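You operate a simulated robot arm through the tools that you are given. There is no shell and no other tool. Be economical: measure what you need, move in short steps, check, and stop when the job is done.

You are at the controls of a simulated robot arm. One attempt, no reset.

TASK
Let the dirty water out, rinse the tub clean and plug it again.
Fine: lay the plug on the dryer meanwhile; black spray switch on for the rinse and back afterwards.

The check looks at the end state, three seconds after you hand in, the way a careful person would. Anything else that was tipped, shoved, dropped, spilled or broken makes it a failure.

THE ROBOT
A 7-joint arm with a two-finger parallel gripper, fixed in place. Base frame: the origin is at the foot of the arm, x ahead of it, y to its left, z up. Lengths are in mm, angles in rad, forces in N, time in s.
With the tool pointing down near the work surface it reaches from about 100 to 720 mm from the base axis. Its first joint turns from -2.897 to 2.897 rad. Payload 1.57 kg.
The TCP is the grasp point between the finger pads, 30 mm short of the fingertips. In the tool frame z runs along the fingers and y along their closing line. Largest opening 110 mm; finger width 24, thickness 12; the body of the gripper, 48 by 112 mm, starts 78 mm behind the TCP.
Orientation is that of the tool frame in the base frame, as a unit quaternion [w, x, y, z]. With the fingers straight down and closing along the base's y, the tool's x points along the base's -x, its y along +y and its z along -z.

THE INTERFACE
- The arm moves only by the tool servo_tool. Its argument "moves" is a list of rows, each a list of 7 numbers: the opening in per cent of the stroke, from 0 (shut) to 100 (fully open), then the shift along the tool's x, y, z in mm, then the turn, a rotation vector about the tool's x, y, z in rad. In form: [[grip, x, y, z, ax, ay, az], ...]. A call has 1 to 8 rows; each row shifts and turns the commanded pose from where the row before left it, along the tool's axes as they then stand. A row lasts 0.2 s, in which the tool goes at most 50 mm and 0.15 rad; a call with a longer step from one row to the next is refused whole, and so is a gripper value outside its range. Where a pose cannot be reached the arm comes as near as it can. A force on the tool above 50 N (or 10 N above the force at the start of the call, whichever is more), or a blocked arm, ends the call early, and 0.2 s more pass. The fingers move at their own pace (about 45 mm/s each) and stop on an object; they squeeze with about 43 N. The grip force told is the motor's: it shows also when the fingers shut on nothing. Time passes only in rows, and 0.2 s behind the last, so rows that do not move let the fingers close. It gives the time, the measured TCP pose, the force on the tool (base axes), the opening and the grip force at its end, in the units of the frame above (readings bear some noise), and new pictures: "pictures" is both (left out), scene, wrist or none.
- Cameras (640 x 400 px; columns grow to the right, rows downward): "scene" is fixed at [220.5, 500.7, 1480.7]; the picture's right is [-0.81, -0.58, 0.00], its down [-0.46, 0.64, -0.62] and it looks along [0.36, -0.51, -0.78] (base axes); focal length 214 px, centre (320, 200). "wrist" rides on the gripper at [-36, 0, -80] in the tool frame; the picture's right is [0.00, -1.00, 0.00], its down [0.97, 0.00, -0.24] and it looks along [0.24, 0.00, 0.97] (tool axes); focal length 218 px, centre (320, 200). There is no depth. A picture from a camera that has moved, and an enlarged one, comes with that camera's place and axes in the base frame and with its lens.
- slide_trunk(by): slides the trunk up (or, below 0, down) by that many mm; the arm rides with it, the base frame stays. It gives what a move gives, with no picture.
- close_up(camera, box): a new picture of the part [left, top, right, bottom] of that camera's present view, enlarged. The clock stands still meanwhile.
- job_done(): hands the job in; it is judged then, once.

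Work in short steps. Places have to be worked out from the pictures, the camera data and where the tool is seen: move nearer, look again, correct. Check each grasp and each placing, and mend what went wrong. You have 120 turns and 150 pictures in all, those below and enlarged ones among them. Open the gripper and draw the arm clear of the work before you hand the job in, unless the task says otherwise; then end with one line.

The tools are called as name(argument=value, ...) on one line, values as JSON. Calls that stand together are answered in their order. servo_tool: Moves the arm, as the interface text tells. Its arguments: {"type":"object","properties":{"moves":{"type":"array","items":{"type":"array","items":{"type":"number"}}},"pictures":{"type":"string","enum":["both","scene","wrist","none"]}},"required":["moves"]} The other tools are called the same way: slide_trunk (by) slides the trunk up or down; close_up (camera, box) takes an enlarged picture of a part of a camera's view; job_done () hands the job in.

At the start:

```text
t: 0.0
tool_pos: [297.2, 284.9, 1312.0]
tool_rot: [0.0, 0.0, 1.0, 0.001]
contact_force: [0.0, 0.1, 0.0]
width: 110.0
finger_force: 0.2
trunk travel left (down, up): [-500.0, 90.0]
```

scene: 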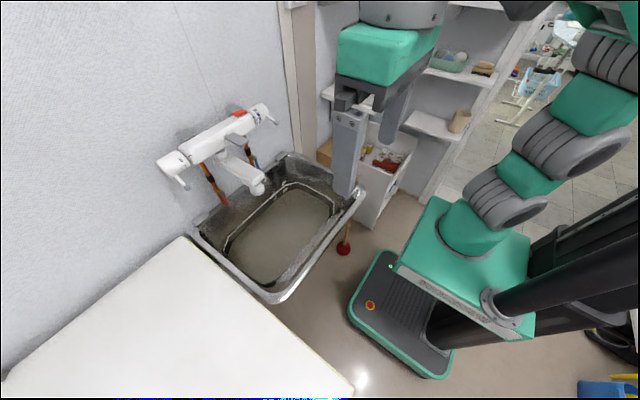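
wrist: 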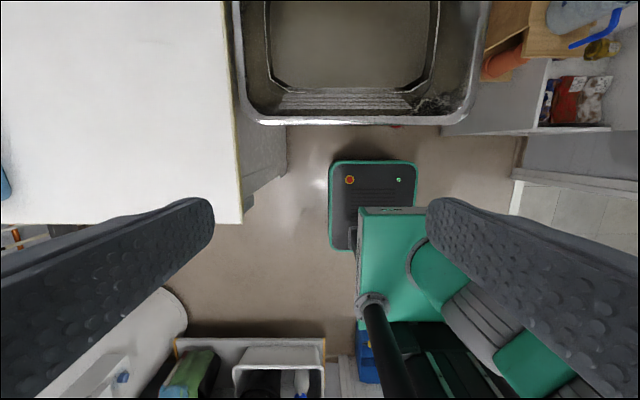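

The pictures show a sink with dirty water, a wall faucet and a white top (the dryer) to the left. I take enlarged views to find the plug, the chain and the switch.

close_up(camera="scene", box=[140, 80, 380, 310])

close_up(camera="scene", box=[150, 90, 290, 210])

```text
1.74 times, centred on (260, 195) of scene
camera zoom: at [220.5, 500.7, 1480.7], right [-0.81, -0.58, 0.0], down [-0.46, 0.64, -0.62], along [0.36, -0.51, -0.78], focal length 373 px, centre (424, 209)
```

zoom: 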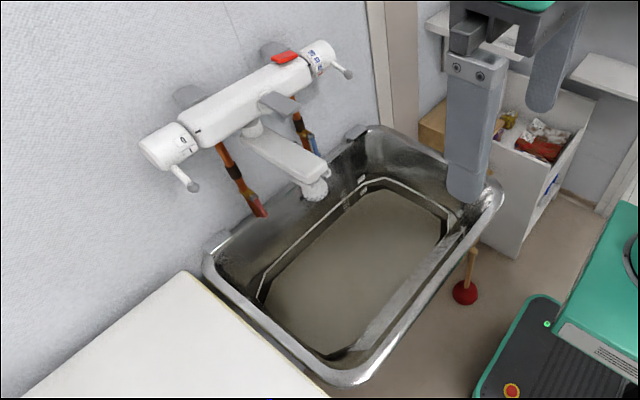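

```text
3.33 times, centred on (220, 150) of scene
camera zoom: at [220.5, 500.7, 1480.7], right [-0.81, -0.58, 0.0], down [-0.46, 0.64, -0.62], along [0.36, -0.51, -0.78], focal length 715 px, centre (653, 367)
```

zoom: 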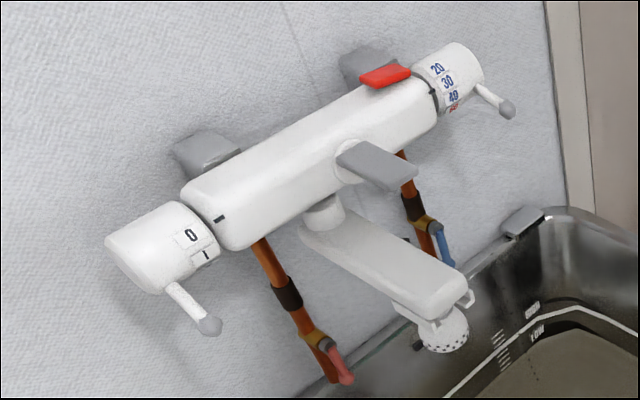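

The rim of the tub works out at z ≈ 900, with x 390–740 and y −45–460, and the faucet is beyond it. I move forward at this height to look into the tub from above.

servo_tool(moves=[[100, -45, 0, 0, 0, 0, 0], [100, -45, 0, 0, 0, 0, 0], [100, -45, 0, 0, 0, 0, 0], [100, 0, 0, 0, 0, 0, 0]])

```text
t: 1.0
tool_pos: [433.3, 283.5, 1312.5]
tool_rot: [-0.001, 0.0, 1.0, 0.0]
contact_force: [0.1, -0.5, -0.1]
width: 109.9
finger_force: 0.0
trunk travel left (down, up): [-500.0, 90.0]
camera wrist: at [468.7, 284.1, 1390.9], right [0.0, -1.0, 0.0], down [-0.97, 0.0, 0.24], along [-0.24, 0.0, -0.97], focal length 218 px, centre (320, 200)
```

scene: 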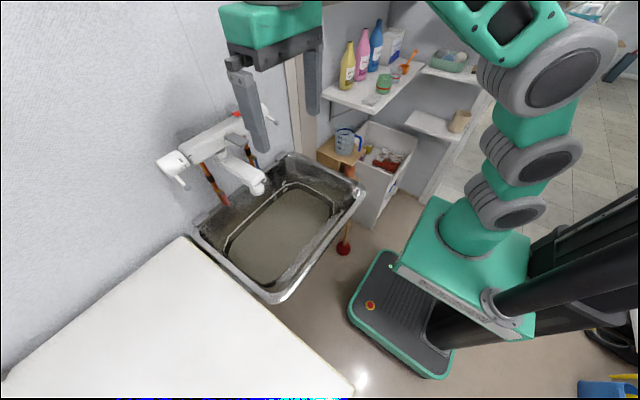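
wrist: 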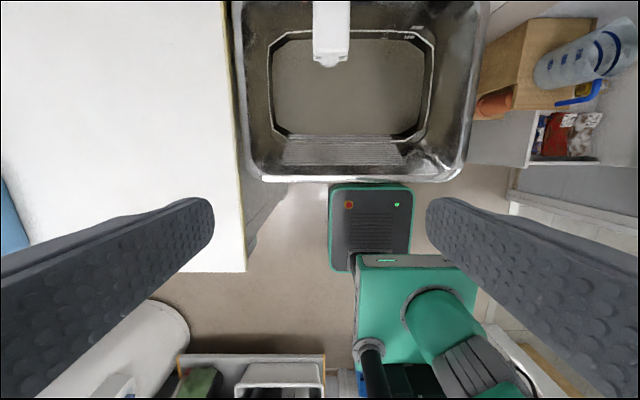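

The tub and spout tip are visible now. I zoom in to find the plug, a chain, and any switch on the spout.

close_up(camera="wrist", box=[225, 0, 495, 185])

close_up(camera="scene", box=[180, 145, 370, 310])

```text
2.16 times, centred on (360, 92) of wrist
camera zoom: at [468.7, 284.1, 1390.9], right [0.0, -1.0, 0.0], down [-0.97, 0.0, 0.24], along [-0.24, 0.0, -0.97], focal length 472 px, centre (234, 432)
```

zoom: 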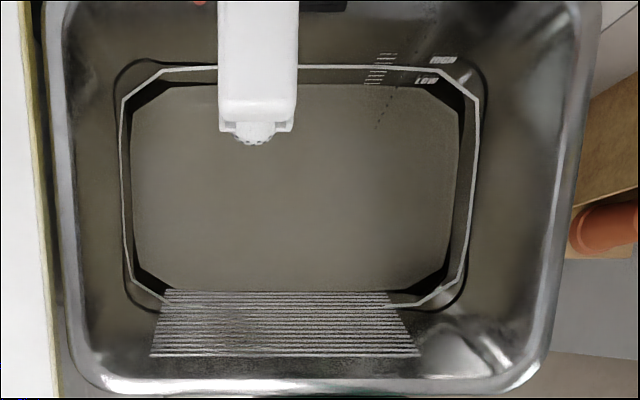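

```text
2.42 times, centred on (275, 228) of scene
camera zoom: at [220.5, 500.7, 1480.7], right [-0.81, -0.58, 0.0], down [-0.46, 0.64, -0.62], along [0.36, -0.51, -0.78], focal length 520 px, centre (429, 133)
```

zoom: 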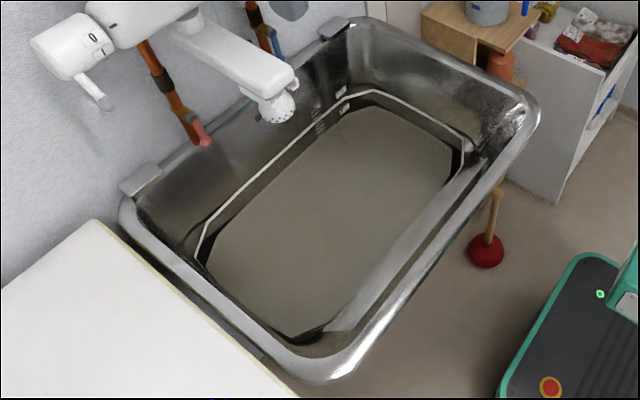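

The spout hides part of the tub. I shift right and tilt the wrist forward to see the back wall, the faucet and what lies under the spout.

servo_tool(moves=[[100, 15, -40, 0, 0, -0.14, 0], [100, 15, -40, 0, 0, -0.14, 0], [100, 10, -40, 0, 0, -0.14, 0], [100, 10, -20, 0, 0, -0.14, 0], [100, 0, 0, 0, 0, -0.14, 0], [100, 0, 0, 0, 0, 0, 0]])

```text
t: 2.4
tool_pos: [400.5, 136.1, 1289.5]
tool_rot: [0.315, 0.015, 0.949, -0.016]
contact_force: [0.4, 0.1, 0.4]
width: 109.8
finger_force: 0.0
out of reach, approached as far as the arm can: row 5
trunk travel left (down, up): [-500.0, 90.0]
camera wrist: at [381.6, 138.0, 1373.7], right [-0.04, -1.0, 0.02], down [-0.92, 0.03, -0.39], along [0.39, -0.03, -0.92], focal length 218 px, centre (320, 200)
```

scene: 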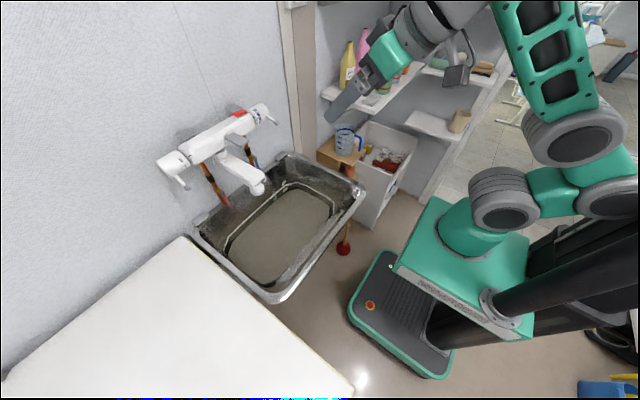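
wrist: 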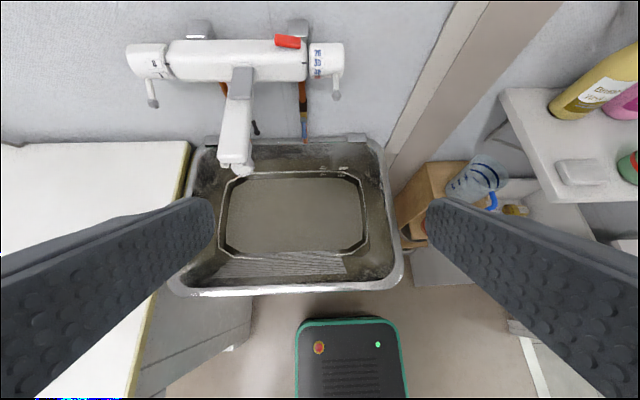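

close_up(camera="wrist", box=[120, 10, 400, 190])

close_up(camera="wrist", box=[190, 120, 400, 290])

```text
2.22 times, centred on (260, 100) of wrist
camera zoom: at [381.6, 138.0, 1373.7], right [-0.04, -1.0, 0.02], down [-0.92, 0.03, -0.39], along [0.39, -0.03, -0.92], focal length 485 px, centre (453, 422)
```

zoom: 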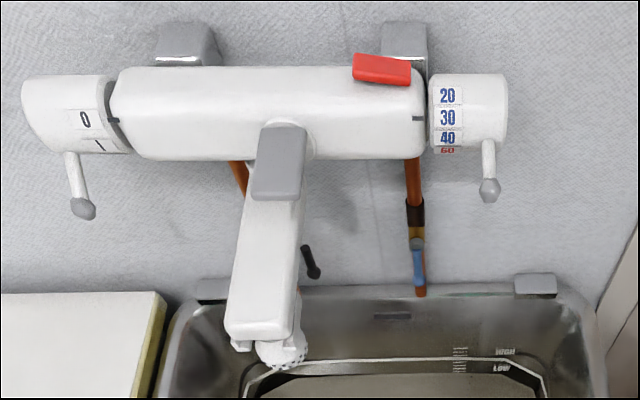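

```text
2.35 times, centred on (295, 205) of wrist
camera zoom: at [381.6, 138.0, 1373.7], right [-0.04, -1.0, 0.02], down [-0.92, 0.03, -0.39], along [0.39, -0.03, -0.92], focal length 514 px, centre (379, 188)
```

zoom: 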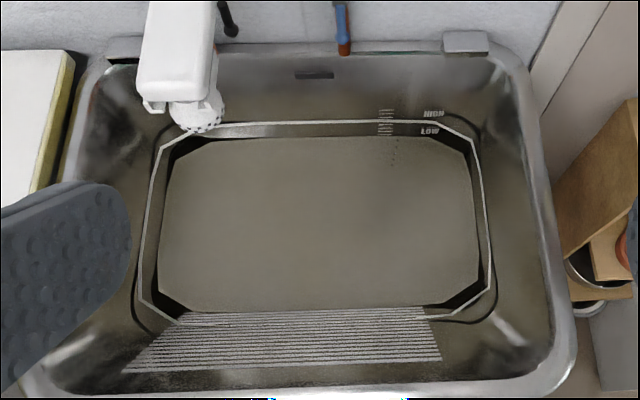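

There's a black ball-ended lever behind the spout, and dots near the level scale that may be a ball chain. I zoom tighter on both.

close_up(camera="wrist", box=[320, 145, 390, 195])

close_up(camera="wrist", box=[205, 95, 275, 185])

close_up(camera="scene", box=[220, 150, 300, 210])

```text
8.00 times, centred on (355, 170) of wrist
camera zoom: at [381.6, 138.0, 1373.7], right [-0.04, -1.0, 0.02], down [-0.92, 0.03, -0.39], along [0.39, -0.03, -0.92], focal length 1746 px, centre (40, 440)
```

zoom: 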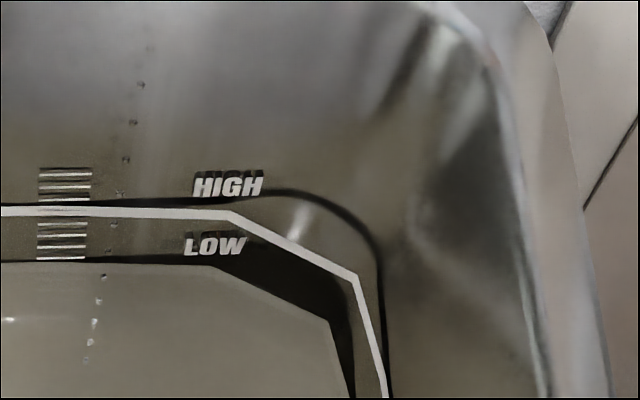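

```text
4.44 times, centred on (240, 140) of wrist
camera zoom: at [381.6, 138.0, 1373.7], right [-0.04, -1.0, 0.02], down [-0.92, 0.03, -0.39], along [0.39, -0.03, -0.92], focal length 970 px, centre (676, 467)
```

zoom: 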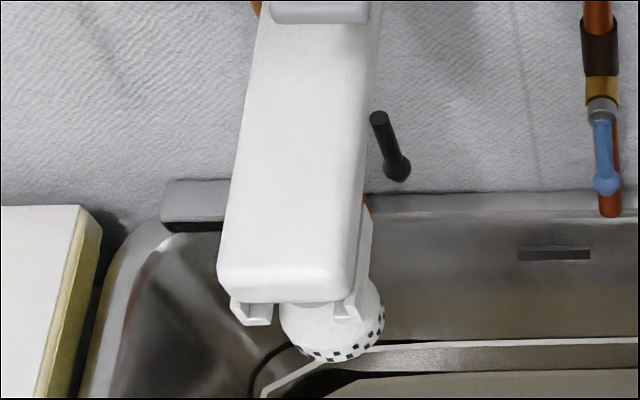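

```text
6.67 times, centred on (260, 180) of scene
camera zoom: at [220.5, 500.7, 1480.7], right [-0.81, -0.58, 0.0], down [-0.46, 0.64, -0.62], along [0.36, -0.51, -0.78], focal length 1430 px, centre (720, 333)
```

zoom: 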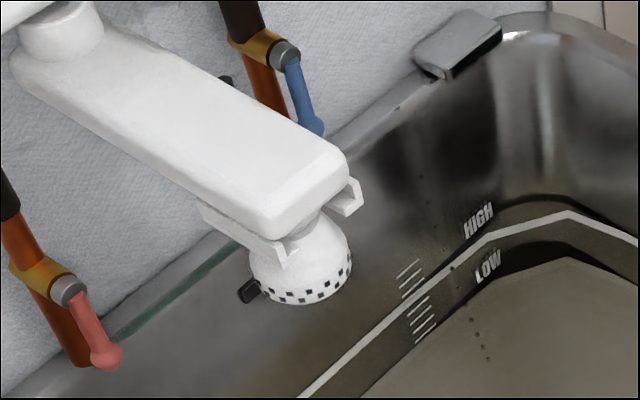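

Triangulation so far:

| Item | Position |
|---|---|
| Nozzle | (606, 272, 1007) |
| Flow lever ball | (685, 403, 1093) |
| Temperature lever ball | (673, 96, 1117) |
| Water level | z ≈ 690–700 |
| Dotted chain, at the back wall | (735–755, 78) |

I straighten the tool and go over the right half of the tub for a close view of the chain.

servo_tool(moves=[[100, 0, 0, 0, 0, 0.15, 0], [100, 0, 0, 0, 0, 0.15, 0], [100, 0, 0, 0, 0, 0.15, 0], [100, 0, 0, 0, 0, 0.15, 0], [100, 0, 0, 0, 0, 0.04, 0], [100, 0, 0, 0, 0, 0, 0]], pictures="none")

slide_trunk(by=-200)

```text
t: 3.8
tool_pos: [382.1, 144.2, 1310.9]
tool_rot: [0.029, 0.0, 1.0, 0.001]
contact_force: [0.6, -0.2, 0.3]
width: 110.0
finger_force: 0.0
trunk travel left (down, up): [-500.0, 90.0]
```

```text
t: 6.0
tool_pos: [383.8, 144.4, 1109.5]
tool_rot: [0.031, -0.001, 1.0, 0.0]
contact_force: [0.3, 0.5, 0.1]
width: 109.9
finger_force: 0.1
trunk travel left (down, up): [-300.0, 290.0]
```

The tool is at (384, 144, 1110). I move ahead to about x = 560, y = 60 and look.

servo_tool(moves=[[100, -40, -25, 0, 0, 0, 0], [100, -40, -25, 10, 0, 0, 0], [100, -40, -25, 10, 0, 0, 0], [100, -40, -10, 10, 0, 0, 0], [100, 0, 0, 0, 0, 0, 0]])

```text
t: 7.2
tool_pos: [546.3, 61.8, 1090.3]
tool_rot: [0.029, 0.0, 1.0, 0.0]
contact_force: [-0.9, 0.0, -1.2]
width: 109.7
finger_force: 0.0
trunk travel left (down, up): [-300.0, 290.0]
camera wrist: at [576.8, 61.2, 1171.9], right [0.0, -1.0, 0.0], down [-0.98, 0.0, 0.18], along [-0.18, 0.0, -0.98], focal length 218 px, centre (320, 200)
```

scene: 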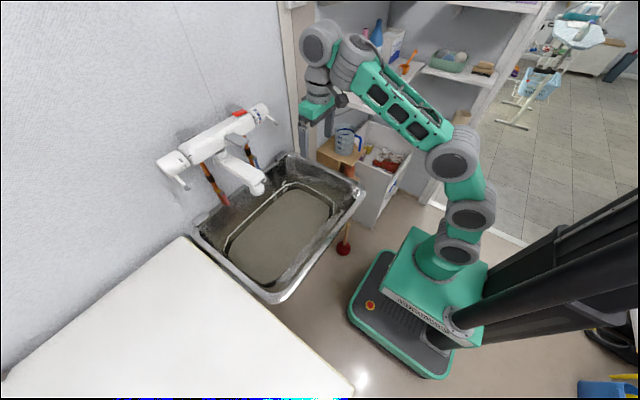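
wrist: 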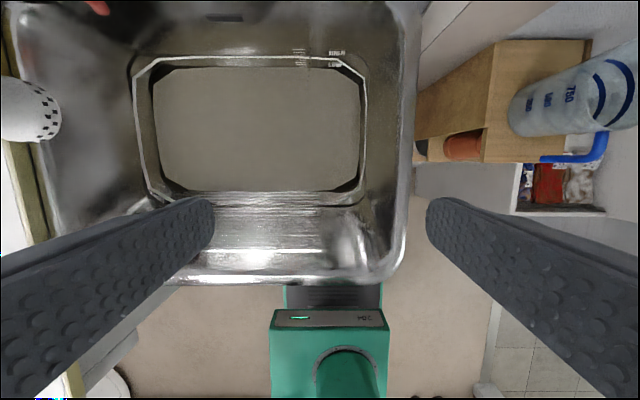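

Zoom on the back wall and chain from here.

close_up(camera="wrist", box=[130, 0, 390, 160])

close_up(camera="wrist", box=[260, 0, 360, 90])

close_up(camera="wrist", box=[0, 60, 80, 150])

```text
2.46 times, centred on (260, 80) of wrist
camera zoom: at [576.8, 61.2, 1171.9], right [0.0, -1.0, 0.0], down [-0.98, 0.0, 0.18], along [-0.18, 0.0, -0.98], focal length 537 px, centre (468, 495)
```

zoom: 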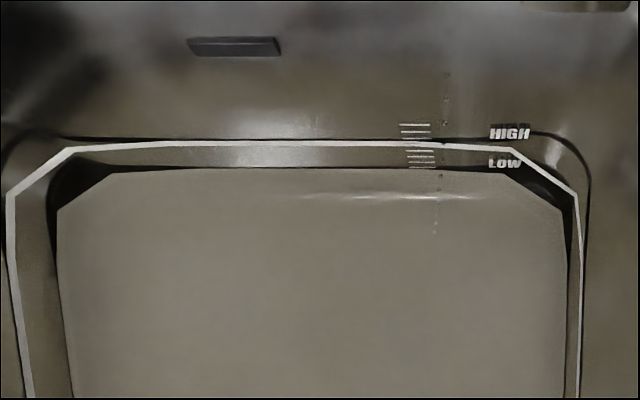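

```text
4.44 times, centred on (310, 45) of wrist
camera zoom: at [576.8, 61.2, 1171.9], right [0.0, -1.0, 0.0], down [-0.98, 0.0, 0.18], along [-0.18, 0.0, -0.98], focal length 970 px, centre (364, 889)
```

zoom: 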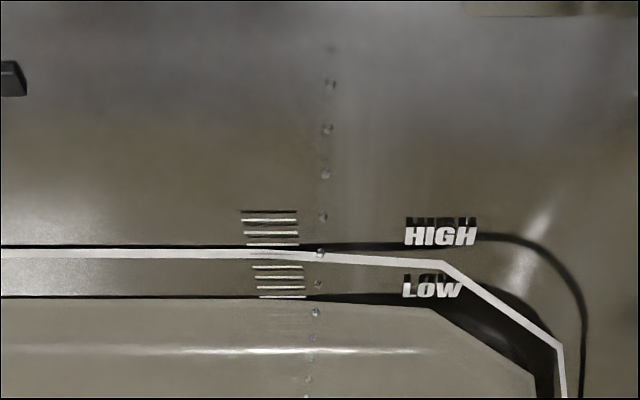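

```text
4.44 times, centred on (40, 105) of wrist
camera zoom: at [576.8, 61.2, 1171.9], right [0.0, -1.0, 0.0], down [-0.98, 0.0, 0.18], along [-0.18, 0.0, -0.98], focal length 970 px, centre (1564, 622)
```

zoom: 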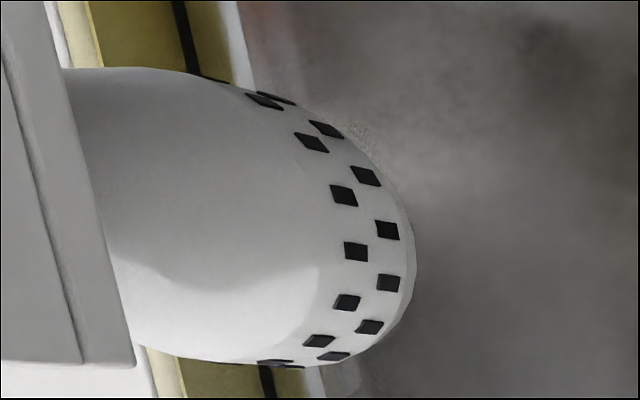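

It is a bead chain hanging down the back wall near (735–750, 75–90) and going into the water. I go lower over the tub, staying right of the spout, to look for the plug through the water.

servo_tool(moves=[[100, -11, 15, 45, 0, 0, 0], [100, -11, 15, 45, 0, 0, 0], [100, -11, 15, 45, 0, 0, 0], [100, -11, 15, 45, 0, 0, 0], [100, 0, 0, 0, 0, 0, 0]])

```text
t: 8.4
tool_pos: [600.6, 122.9, 914.4]
tool_rot: [0.031, -0.001, 1.0, 0.0]
contact_force: [0.1, -0.5, 0.0]
width: 110.0
finger_force: 0.0
trunk travel left (down, up): [-300.0, 290.0]
camera wrist: at [632.2, 122.7, 995.4], right [0.0, -1.0, 0.0], down [-0.98, 0.0, 0.18], along [-0.18, 0.0, -0.98], focal length 218 px, centre (320, 200)
```

scene: 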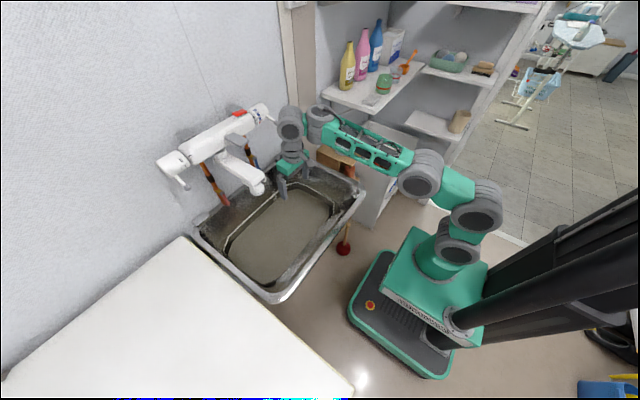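
wrist: 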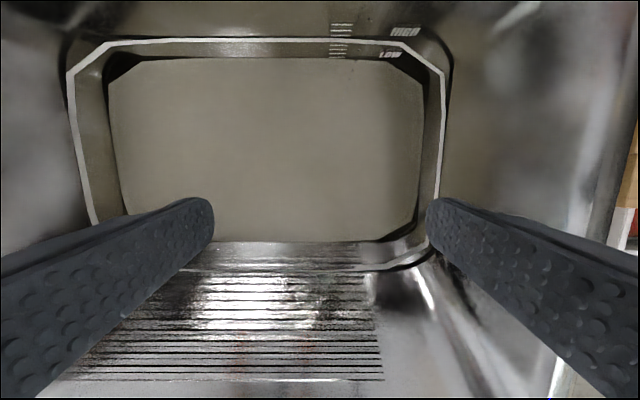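

The water still hides the floor. I zoom in for any faint plug shape.

close_up(camera="wrist", box=[100, 30, 450, 250])

close_up(camera="wrist", box=[300, 0, 440, 110])

close_up(camera="scene", box=[260, 80, 480, 230])

```text
1.82 times, centred on (275, 140) of wrist
camera zoom: at [632.2, 122.7, 995.4], right [0.0, -1.0, 0.0], down [-0.98, 0.0, 0.18], along [-0.18, 0.0, -0.98], focal length 397 px, centre (402, 309)
```

zoom: 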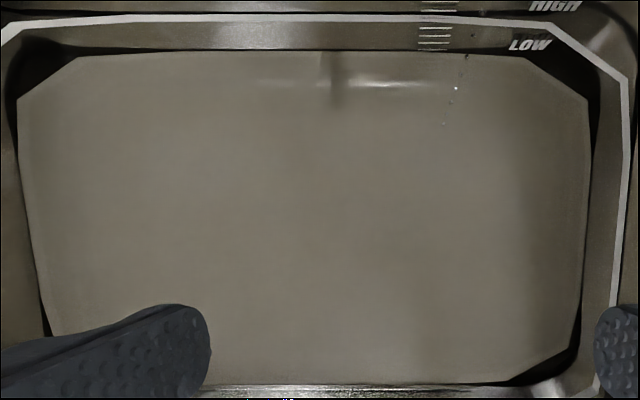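

```text
3.64 times, centred on (370, 55) of wrist
camera zoom: at [632.2, 122.7, 995.4], right [0.0, -1.0, 0.0], down [-0.98, 0.0, 0.18], along [-0.18, 0.0, -0.98], focal length 794 px, centre (138, 727)
```

zoom: 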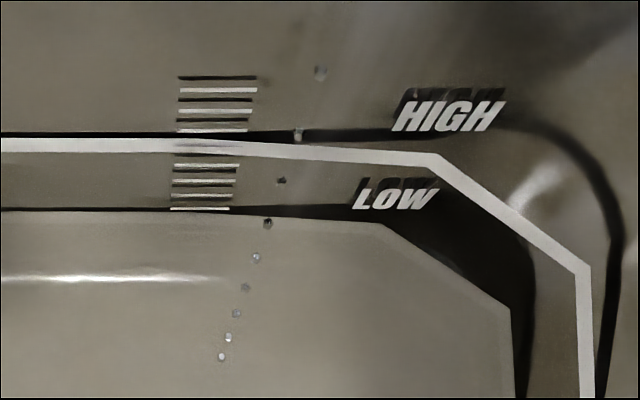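

```text
2.67 times, centred on (370, 155) of scene
camera zoom: at [220.5, 500.7, 1480.7], right [-0.81, -0.58, 0.0], down [-0.46, 0.64, -0.62], along [0.36, -0.51, -0.78], focal length 572 px, centre (187, 320)
```

zoom: 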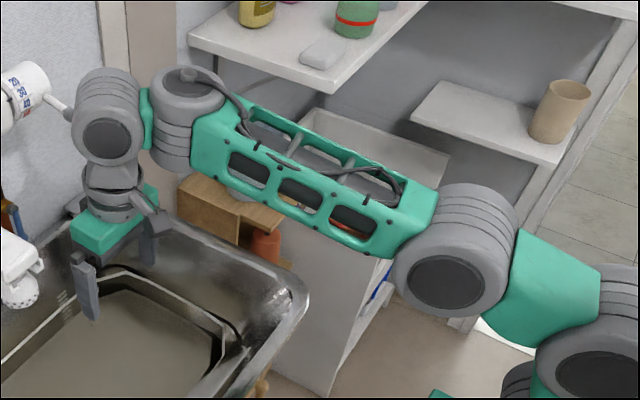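

Tracing the beads by their 26 mm spacing, the chain hangs straight down the back wall at x ≈ 752, y ≈ 78, from z ≈ 870 to deep below the water. I back off, tilt the fingers forward and approach it.

servo_tool(moves=[[100, 30, -20, 20, 0, 0, 0], [100, 30, -25, 30, 0, 0, 0], [100, 0, 0, 0, 0, -0.15, 0], [100, 0, 0, 0, 0, -0.15, 0], [100, 0, 0, 0, 0, -0.15, 0], [100, 0, 0, 0, 0, -0.15, 0], [60, 0, 0, 0, 0, 0, 0]])

```text
t: 10.0
tool_pos: [607.9, 50.3, 1019.3]
tool_rot: [0.284, -0.004, 0.958, 0.035]
contact_force: [-0.2, -0.5, -0.6]
width: 75.9
finger_force: 0.7
out of reach, approached as far as the arm can: row 3, 4, 5, 6
trunk travel left (down, up): [-300.0, 290.0]
camera wrist: at [594.0, 43.3, 1104.8], right [0.03, -1.0, -0.06], down [-0.94, -0.01, -0.33], along [0.33, 0.07, -0.94], focal length 218 px, centre (320, 200)
```

scene: 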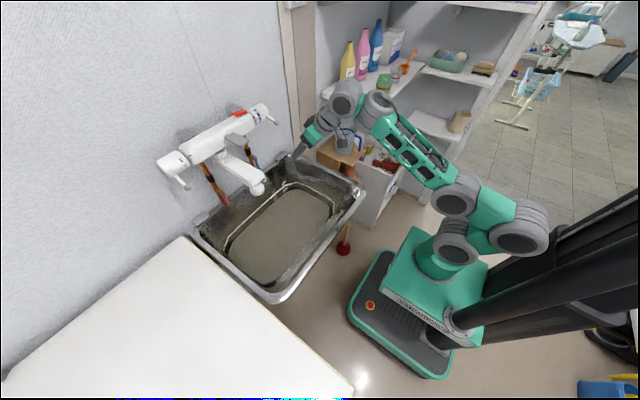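
wrist: 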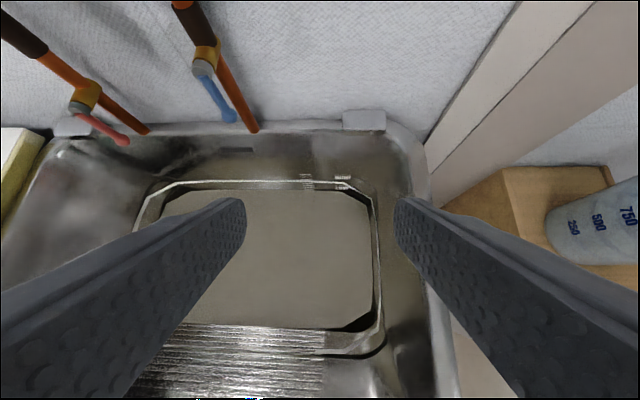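

The forward tilt drove the tool up 100 mm, so the wrist is limited at this trunk height. With the trunk lower the tilted reach should work, so I slide down 150 and look.

slide_trunk(by=-130)

servo_tool(moves=[[50, 0, 10, 0, 0, 0, 0], [50, 0, 0, 0, 0, 0, 0]])

```text
t: 11.6
tool_pos: [606.2, 49.4, 890.0]
tool_rot: [0.283, -0.004, 0.958, 0.034]
contact_force: [-0.3, -0.1, -0.3]
width: 66.0
finger_force: 0.0
trunk travel left (down, up): [-170.0, 420.0]
```

```text
t: 12.2
tool_pos: [605.9, 59.6, 889.3]
tool_rot: [0.283, -0.004, 0.959, 0.035]
contact_force: [0.7, -0.6, -0.2]
width: 55.2
finger_force: 0.0
trunk travel left (down, up): [-170.0, 420.0]
camera wrist: at [593.0, 53.7, 974.6], right [0.03, -1.0, -0.06], down [-0.95, -0.01, -0.33], along [0.32, 0.07, -0.94], focal length 218 px, centre (320, 200)
```

scene: 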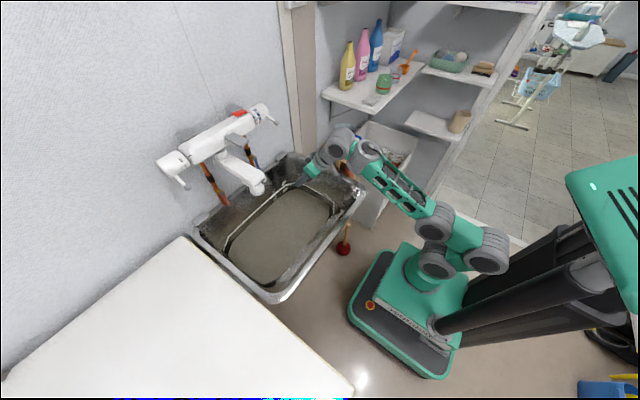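
wrist: 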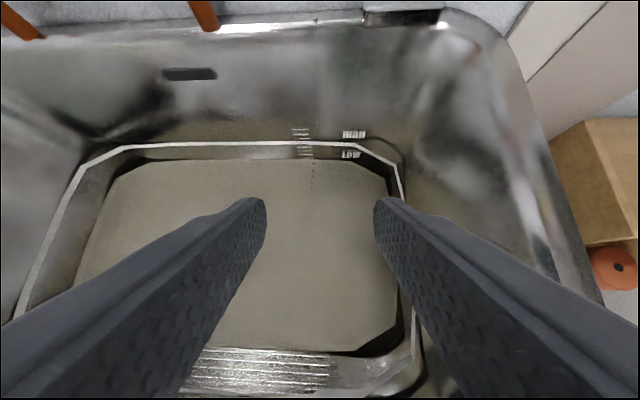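

The tool is now at (606, 60, 889) with the tilt kept. I zoom on the chain.

close_up(camera="wrist", box=[240, 0, 400, 200])

close_up(camera="scene", box=[280, 110, 460, 230])

```text
2.00 times, centred on (320, 100) of wrist
camera zoom: at [593.0, 53.7, 974.6], right [0.03, -1.0, -0.06], down [-0.95, -0.01, -0.33], along [0.32, 0.07, -0.94], focal length 436 px, centre (320, 400)
```

zoom: 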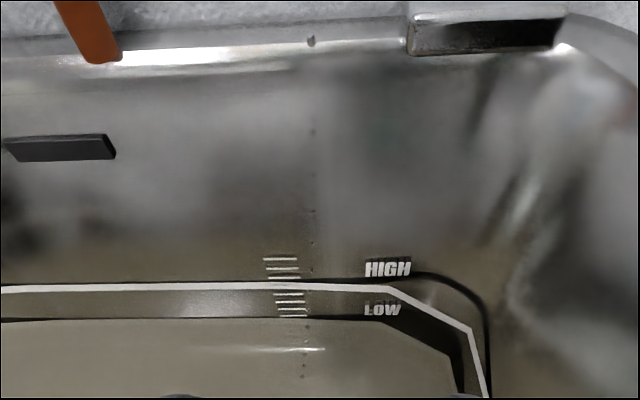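

```text
3.33 times, centred on (370, 170) of scene
camera zoom: at [220.5, 500.7, 1480.7], right [-0.81, -0.58, 0.0], down [-0.46, 0.64, -0.62], along [0.36, -0.51, -0.78], focal length 715 px, centre (153, 300)
```

zoom: 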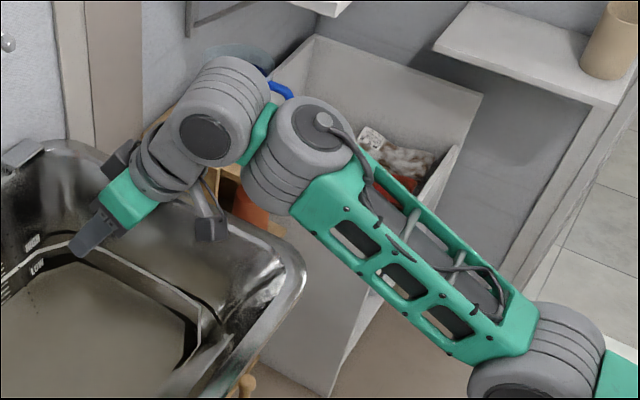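

The chain's eye is at the rim (about 765, 72, 880), and the chain hangs straight down from it. The arm's wrist is well clear of the jug. I move in to a pre-grasp pose near (700, 76, 800).

servo_tool(moves=[[45, -10, 3, 42, 0, 0, 0], [45, -10, 3, 42, 0, 0, 0], [45, -10, 3, 42, 0, 0, 0], [45, 0, 0, 0, 0, 0, 0]])

```text
t: 13.2
tool_pos: [699.7, 77.8, 800.9]
tool_rot: [0.283, -0.004, 0.959, 0.035]
contact_force: [0.8, -0.4, 0.2]
width: 49.4
finger_force: 0.0
trunk travel left (down, up): [-170.0, 420.0]
camera wrist: at [686.6, 71.4, 887.0], right [0.03, -1.0, -0.06], down [-0.95, -0.01, -0.33], along [0.32, 0.07, -0.94], focal length 218 px, centre (320, 200)
```

scene: 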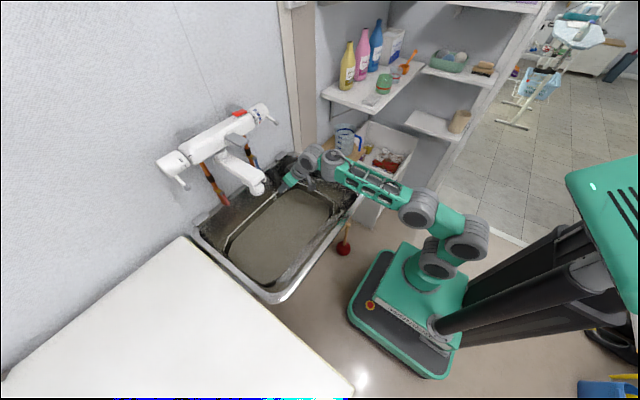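
wrist: 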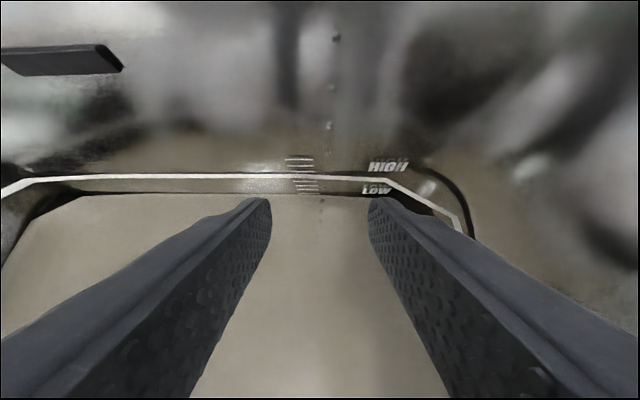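

The chain is at y ≈ 74 and between the fingers. I go forward and down until the tips are next to the wall.

servo_tool(moves=[[45, -5, -3, 20, 0, 0, 0], [45, -5, -3, 20, 0, 0, 0], [45, 0, 0, 0, 0, 0, 0]], pictures="wrist")

```text
t: 13.9
tool_pos: [731.7, 72.8, 772.1]
tool_rot: [0.284, -0.003, 0.958, 0.035]
contact_force: [1.0, -0.3, -0.1]
width: 49.4
finger_force: 0.0
trunk travel left (down, up): [-170.0, 420.0]
camera wrist: at [717.3, 66.9, 858.1], right [0.03, -1.0, -0.06], down [-0.95, -0.01, -0.33], along [0.32, 0.07, -0.94], focal length 218 px, centre (320, 200)
```

wrist: 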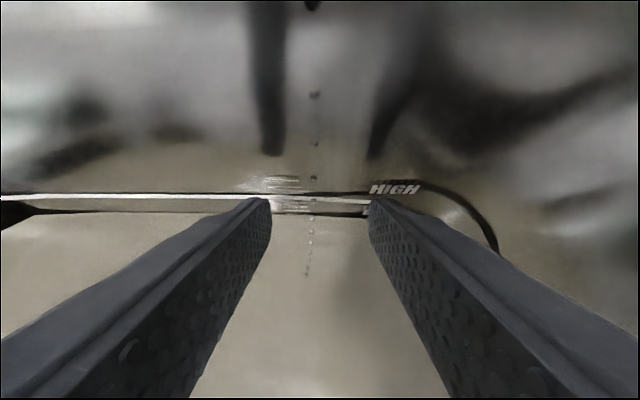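

There's no contact yet and the finger reflections show a gap to the wall. I advance in small steps along +x, watching the force.

servo_tool(moves=[[45, -5, 0, 3.2, 0, 0, 0], [45, -5, 0, 3.2, 0, 0, 0], [45, 0, 0, 0, 0, 0, 0]], pictures="wrist")

```text
t: 14.8
tool_pos: [742.9, 72.6, 772.7]
tool_rot: [0.282, -0.004, 0.959, 0.034]
contact_force: [-0.2, 0.0, -0.5]
width: 49.5
finger_force: 0.1
trunk travel left (down, up): [-170.0, 420.0]
camera wrist: at [728.8, 67.0, 857.8], right [0.03, -1.0, -0.06], down [-0.95, -0.01, -0.33], along [0.32, 0.07, -0.94], focal length 218 px, centre (320, 200)
```

wrist: 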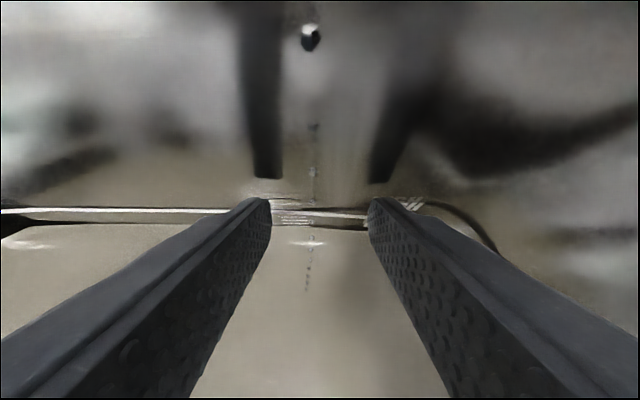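

The gap to the reflection roughly halved, so about 8 mm remain. I advance 5 mm and close the fingers on the chain.

servo_tool(moves=[[45, -4.2, 0, 2.7, 0, 0, 0], [20, 0, 0, 0, 0, 0, 0], [0, 0, 0, 0, 0, 0, 0], [0, 0, 0, 0, 0, 0, 0], [0, 0, 0, 0, 0, 0, 0]], pictures="wrist")

```text
t: 15.9
tool_pos: [746.2, 74.0, 775.1]
tool_rot: [0.284, -0.006, 0.958, 0.037]
contact_force: [-7.8, -5.4, 4.3]
width: 0.0
finger_force: 16.3
trunk travel left (down, up): [-170.0, 420.0]
camera wrist: at [733.1, 67.9, 859.8], right [0.03, -1.0, -0.07], down [-0.94, -0.01, -0.33], along [0.33, 0.07, -0.94], focal length 218 px, centre (320, 200)
```

wrist: 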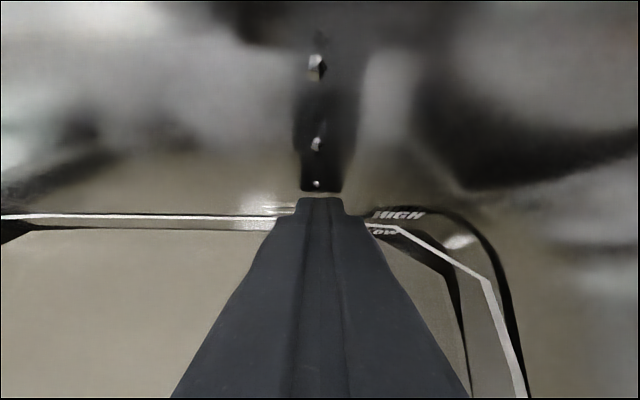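

Width reads 0.0 and the tips touch the wall lightly. I pull back 20 mm to see whether the chain follows.

servo_tool(moves=[[0, 8, 0, -5, 0, 0, 0], [0, 8, 0, -5, 0, 0, 0], [0, 8, 0, -5, 0, 0, 0], [0, 0, 0, 0, 0, 0, 0]], pictures="wrist")

close_up(camera="wrist", box=[240, 0, 400, 220])

```text
t: 16.9
tool_pos: [719.1, 74.2, 770.9]
tool_rot: [0.283, -0.005, 0.959, 0.035]
contact_force: [0.5, 0.4, -0.2]
width: 0.0
finger_force: 21.0
trunk travel left (down, up): [-170.0, 420.0]
camera wrist: at [705.5, 68.1, 856.8], right [0.03, -1.0, -0.06], down [-0.95, -0.01, -0.33], along [0.32, 0.07, -0.94], focal length 218 px, centre (320, 200)
```

wrist: 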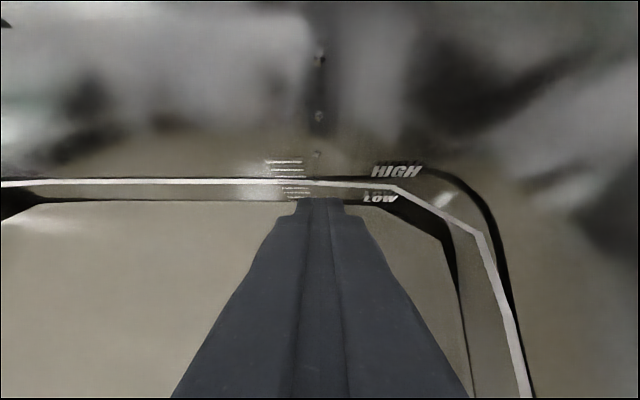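

```text
1.82 times, centred on (320, 110) of wrist
camera zoom: at [705.5, 68.1, 856.8], right [0.03, -1.0, -0.06], down [-0.95, -0.01, -0.33], along [0.32, 0.07, -0.94], focal length 397 px, centre (320, 364)
```

zoom: 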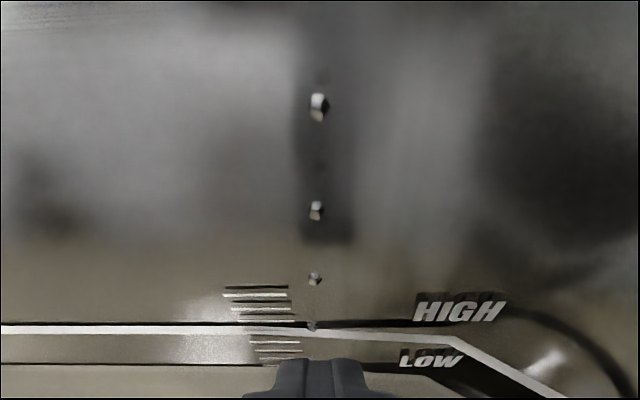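

The chain didn't follow and closed to zero width, so its beads seem to be only visual. I'll have to take the plug itself from under the water. I back off and use the scene camera on the chain to get its direction toward the plug.

servo_tool(moves=[[60, 10, 0, -40, 0, 0, 0], [100, 10, -3, -40, 0, 0, 0], [100, 10, -10, -40, 0, 0, 0], [100, 30, -20, -20, 0, 0, 0], [100, 0, 0, 0, 0, 0, 0]], pictures="none")

close_up(camera="scene", box=[265, 145, 345, 215])

close_up(camera="wrist", box=[240, 40, 400, 180])

```text
t: 18.1
tool_pos: [593.7, 32.0, 853.8]
tool_rot: [0.282, -0.004, 0.959, 0.035]
contact_force: [-0.1, 0.1, 0.0]
width: 101.9
finger_force: 0.0
trunk travel left (down, up): [-170.0, 420.0]
```

```text
5.71 times, centred on (305, 180) of scene
camera zoom: at [220.5, 500.7, 1480.7], right [-0.81, -0.58, 0.0], down [-0.46, 0.64, -0.62], along [0.36, -0.51, -0.78], focal length 1226 px, centre (406, 314)
```

zoom: 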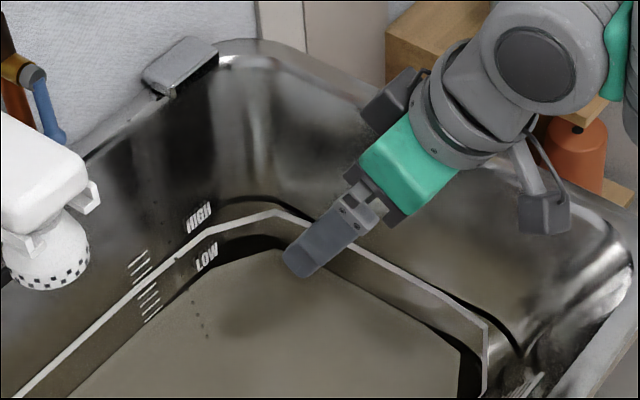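

```text
2.86 times, centred on (320, 110) of wrist
camera zoom: at [580.8, 25.8, 940.1], right [0.03, -1.0, -0.06], down [-0.95, -0.01, -0.33], along [0.32, 0.07, -0.94], focal length 624 px, centre (320, 457)
```

zoom: 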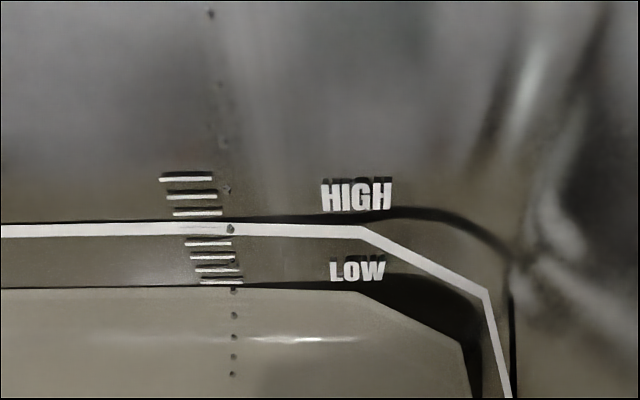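

Now a tighter scene zoom on the chain.

close_up(camera="scene", box=[276, 160, 300, 192])

```text
12.50 times, centred on (288, 176) of scene
camera zoom: at [220.5, 500.7, 1480.7], right [-0.81, -0.58, 0.0], down [-0.46, 0.64, -0.62], along [0.36, -0.51, -0.78], focal length 2681 px, centre (720, 500)
```

zoom: 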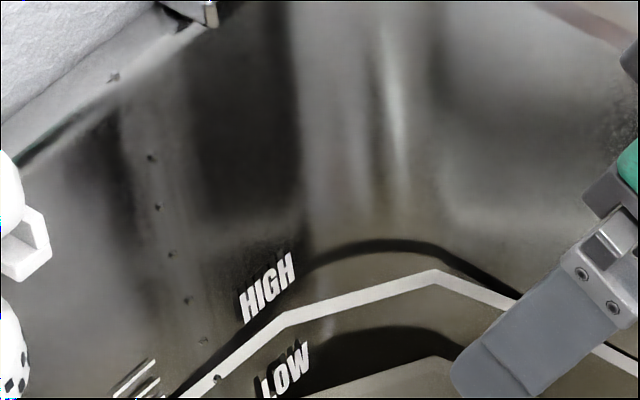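

Good detail. One more just below, to see the lower beads.

close_up(camera="scene", box=[276, 178, 300, 210])

close_up(camera="wrist", box=[275, 100, 315, 150])

```text
12.50 times, centred on (288, 194) of scene
camera zoom: at [220.5, 500.7, 1480.7], right [-0.81, -0.58, 0.0], down [-0.46, 0.64, -0.62], along [0.36, -0.51, -0.78], focal length 2681 px, centre (720, 275)
```

zoom: 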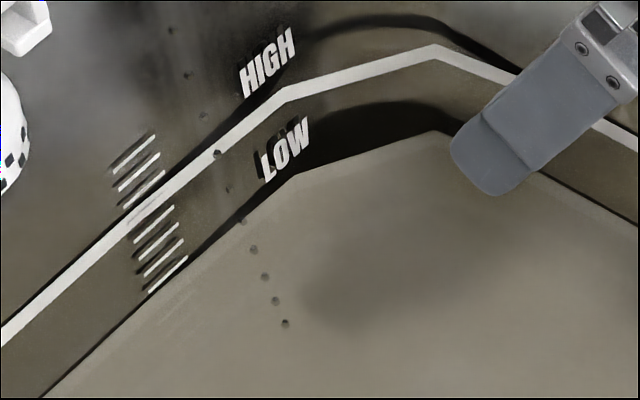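

```text
8.00 times, centred on (295, 125) of wrist
camera zoom: at [580.8, 25.8, 940.1], right [0.03, -1.0, -0.06], down [-0.95, -0.01, -0.33], along [0.32, 0.07, -0.94], focal length 1746 px, centre (520, 800)
```

zoom: 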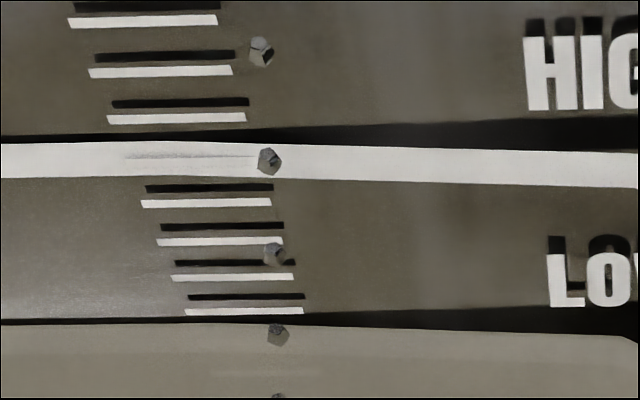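

Triangulating the beads from two views puts the chain running from the rim eye (768, 72, 880) to the water at about (720, 85, 657). Extended to a floor at z ≈ 609, the plug should be near (708, 88). I reduce the tilt and line up above that spot.

servo_tool(moves=[[75, 0, 0, 0, 0.07, 0.1, 0], [75, 0, 0, 0, 0, 0.1, 0], [75, 0, 0, 0, 0, 0.1, 0], [75, -25, 18, 29, 0, 0, 0], [75, -25, 18, 29, 0, 0, 0], [75, -25, 18, 29, 0, 0, 0], [75, 0, 0, 0, 0, 0, 0]])

```text
t: 19.8
tool_pos: [689.0, 87.3, 790.0]
tool_rot: [0.136, 0.003, 0.991, 0.002]
contact_force: [-0.4, 0.5, -0.8]
width: 82.6
finger_force: 0.2
trunk travel left (down, up): [-170.0, 420.0]
camera wrist: at [702.2, 86.1, 875.8], right [-0.01, -1.0, 0.0], down [-1.0, 0.01, -0.03], along [0.03, 0.0, -1.0], focal length 218 px, centre (320, 200)
```

scene: 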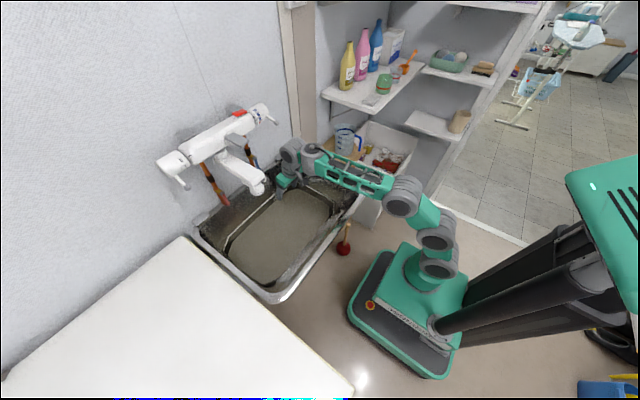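
wrist: 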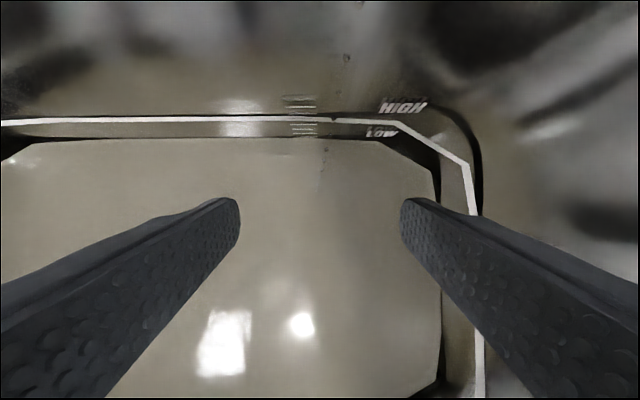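

The camera now looks straight down at the place where the chain goes into the water. Zoom there.

close_up(camera="wrist", box=[240, 40, 400, 200])

```text
2.50 times, centred on (320, 120) of wrist
camera zoom: at [702.2, 86.1, 875.8], right [-0.01, -1.0, 0.0], down [-1.0, 0.01, -0.03], along [0.03, 0.0, -1.0], focal length 546 px, centre (320, 400)
```

zoom: 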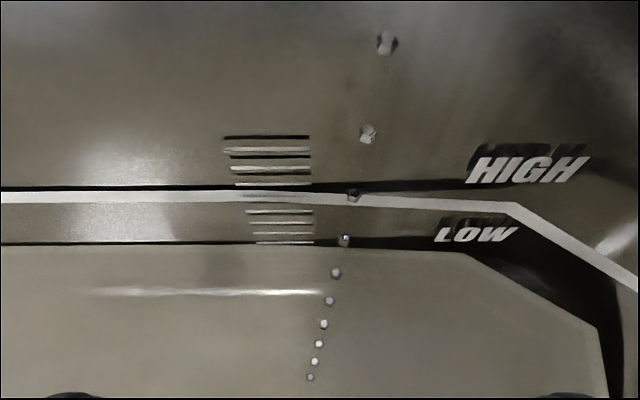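

The last bead is at (718, 90, 657), the water surface, and the slope points to roughly (705, 94) at the floor. I lower the open fingers around that spot and stop above the floor.

servo_tool(moves=[[75, 9, 2.3, 41, 0, 0, 0], [75, 9, 2.3, 41, 0, 0, 0], [75, 8, 2.3, 41, 0, 0, 0], [75, 0, 0, 0, 0, 0, 0]])

```text
t: 20.8
tool_pos: [695.5, 92.1, 663.8]
tool_rot: [0.137, 0.005, 0.991, 0.001]
contact_force: [0.4, -0.3, 0.3]
width: 82.6
finger_force: 0.0
trunk travel left (down, up): [-170.0, 420.0]
camera wrist: at [708.5, 92.5, 750.1], right [-0.01, -1.0, 0.0], down [-1.0, 0.01, -0.03], along [0.03, 0.0, -1.0], focal length 218 px, centre (320, 200)
```

scene: 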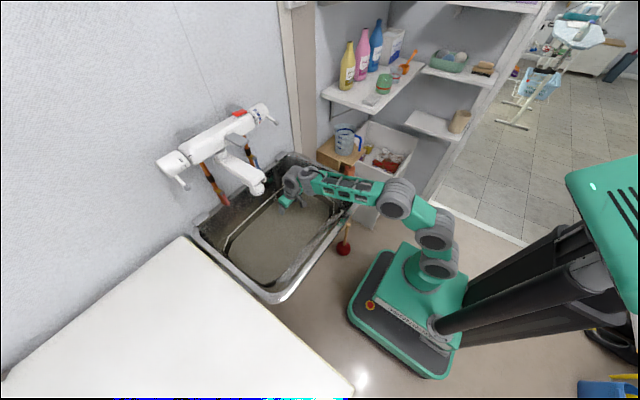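
wrist: 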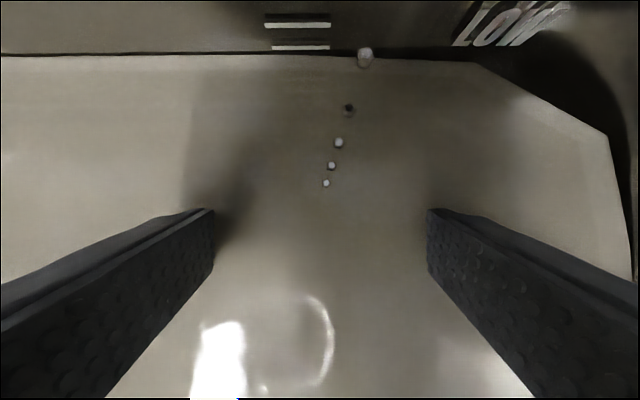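

The fingertips are just entering the water with no contact. I descend about 22 mm more in small rows, watching for the floor.

servo_tool(moves=[[75, 1.5, 1, 7, 0, 0, 0], [75, 1.5, 1, 7, 0, 0, 0], [75, 1.5, 1, 7, 0, 0, 0], [75, 0, 0, 0, 0, 0, 0]])

close_up(camera="scene", box=[270, 140, 430, 240])

```text
t: 21.8
tool_pos: [698.0, 95.9, 652.4]
tool_rot: [0.142, 0.005, 0.99, 0.002]
contact_force: [-25.7, -1.5, 42.7]
width: 84.2
finger_force: 1.3
trunk travel left (down, up): [-170.0, 420.0]
camera wrist: at [709.9, 95.0, 738.1], right [-0.01, -1.0, -0.01], down [-1.0, 0.01, -0.04], along [0.04, 0.01, -1.0], focal length 218 px, centre (320, 200)
```

scene: 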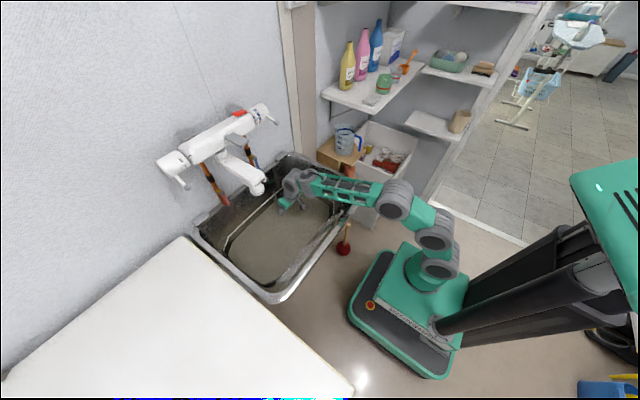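
wrist: 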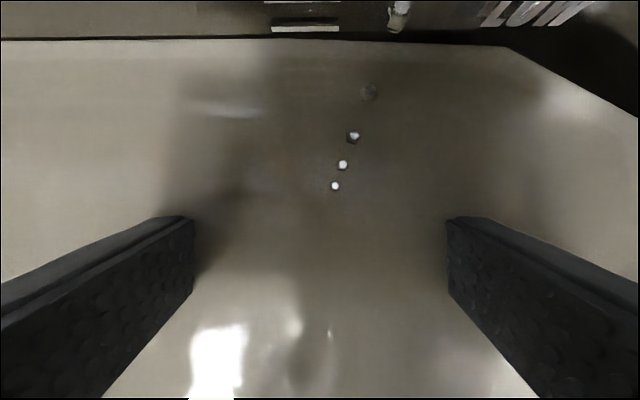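

```text
4.00 times, centred on (350, 190) of scene
camera zoom: at [220.5, 500.7, 1480.7], right [-0.81, -0.58, 0.0], down [-0.46, 0.64, -0.62], along [0.36, -0.51, -0.78], focal length 858 px, centre (200, 240)
```

zoom: 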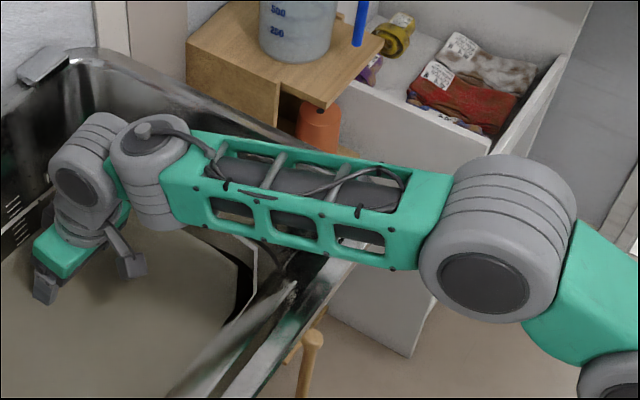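

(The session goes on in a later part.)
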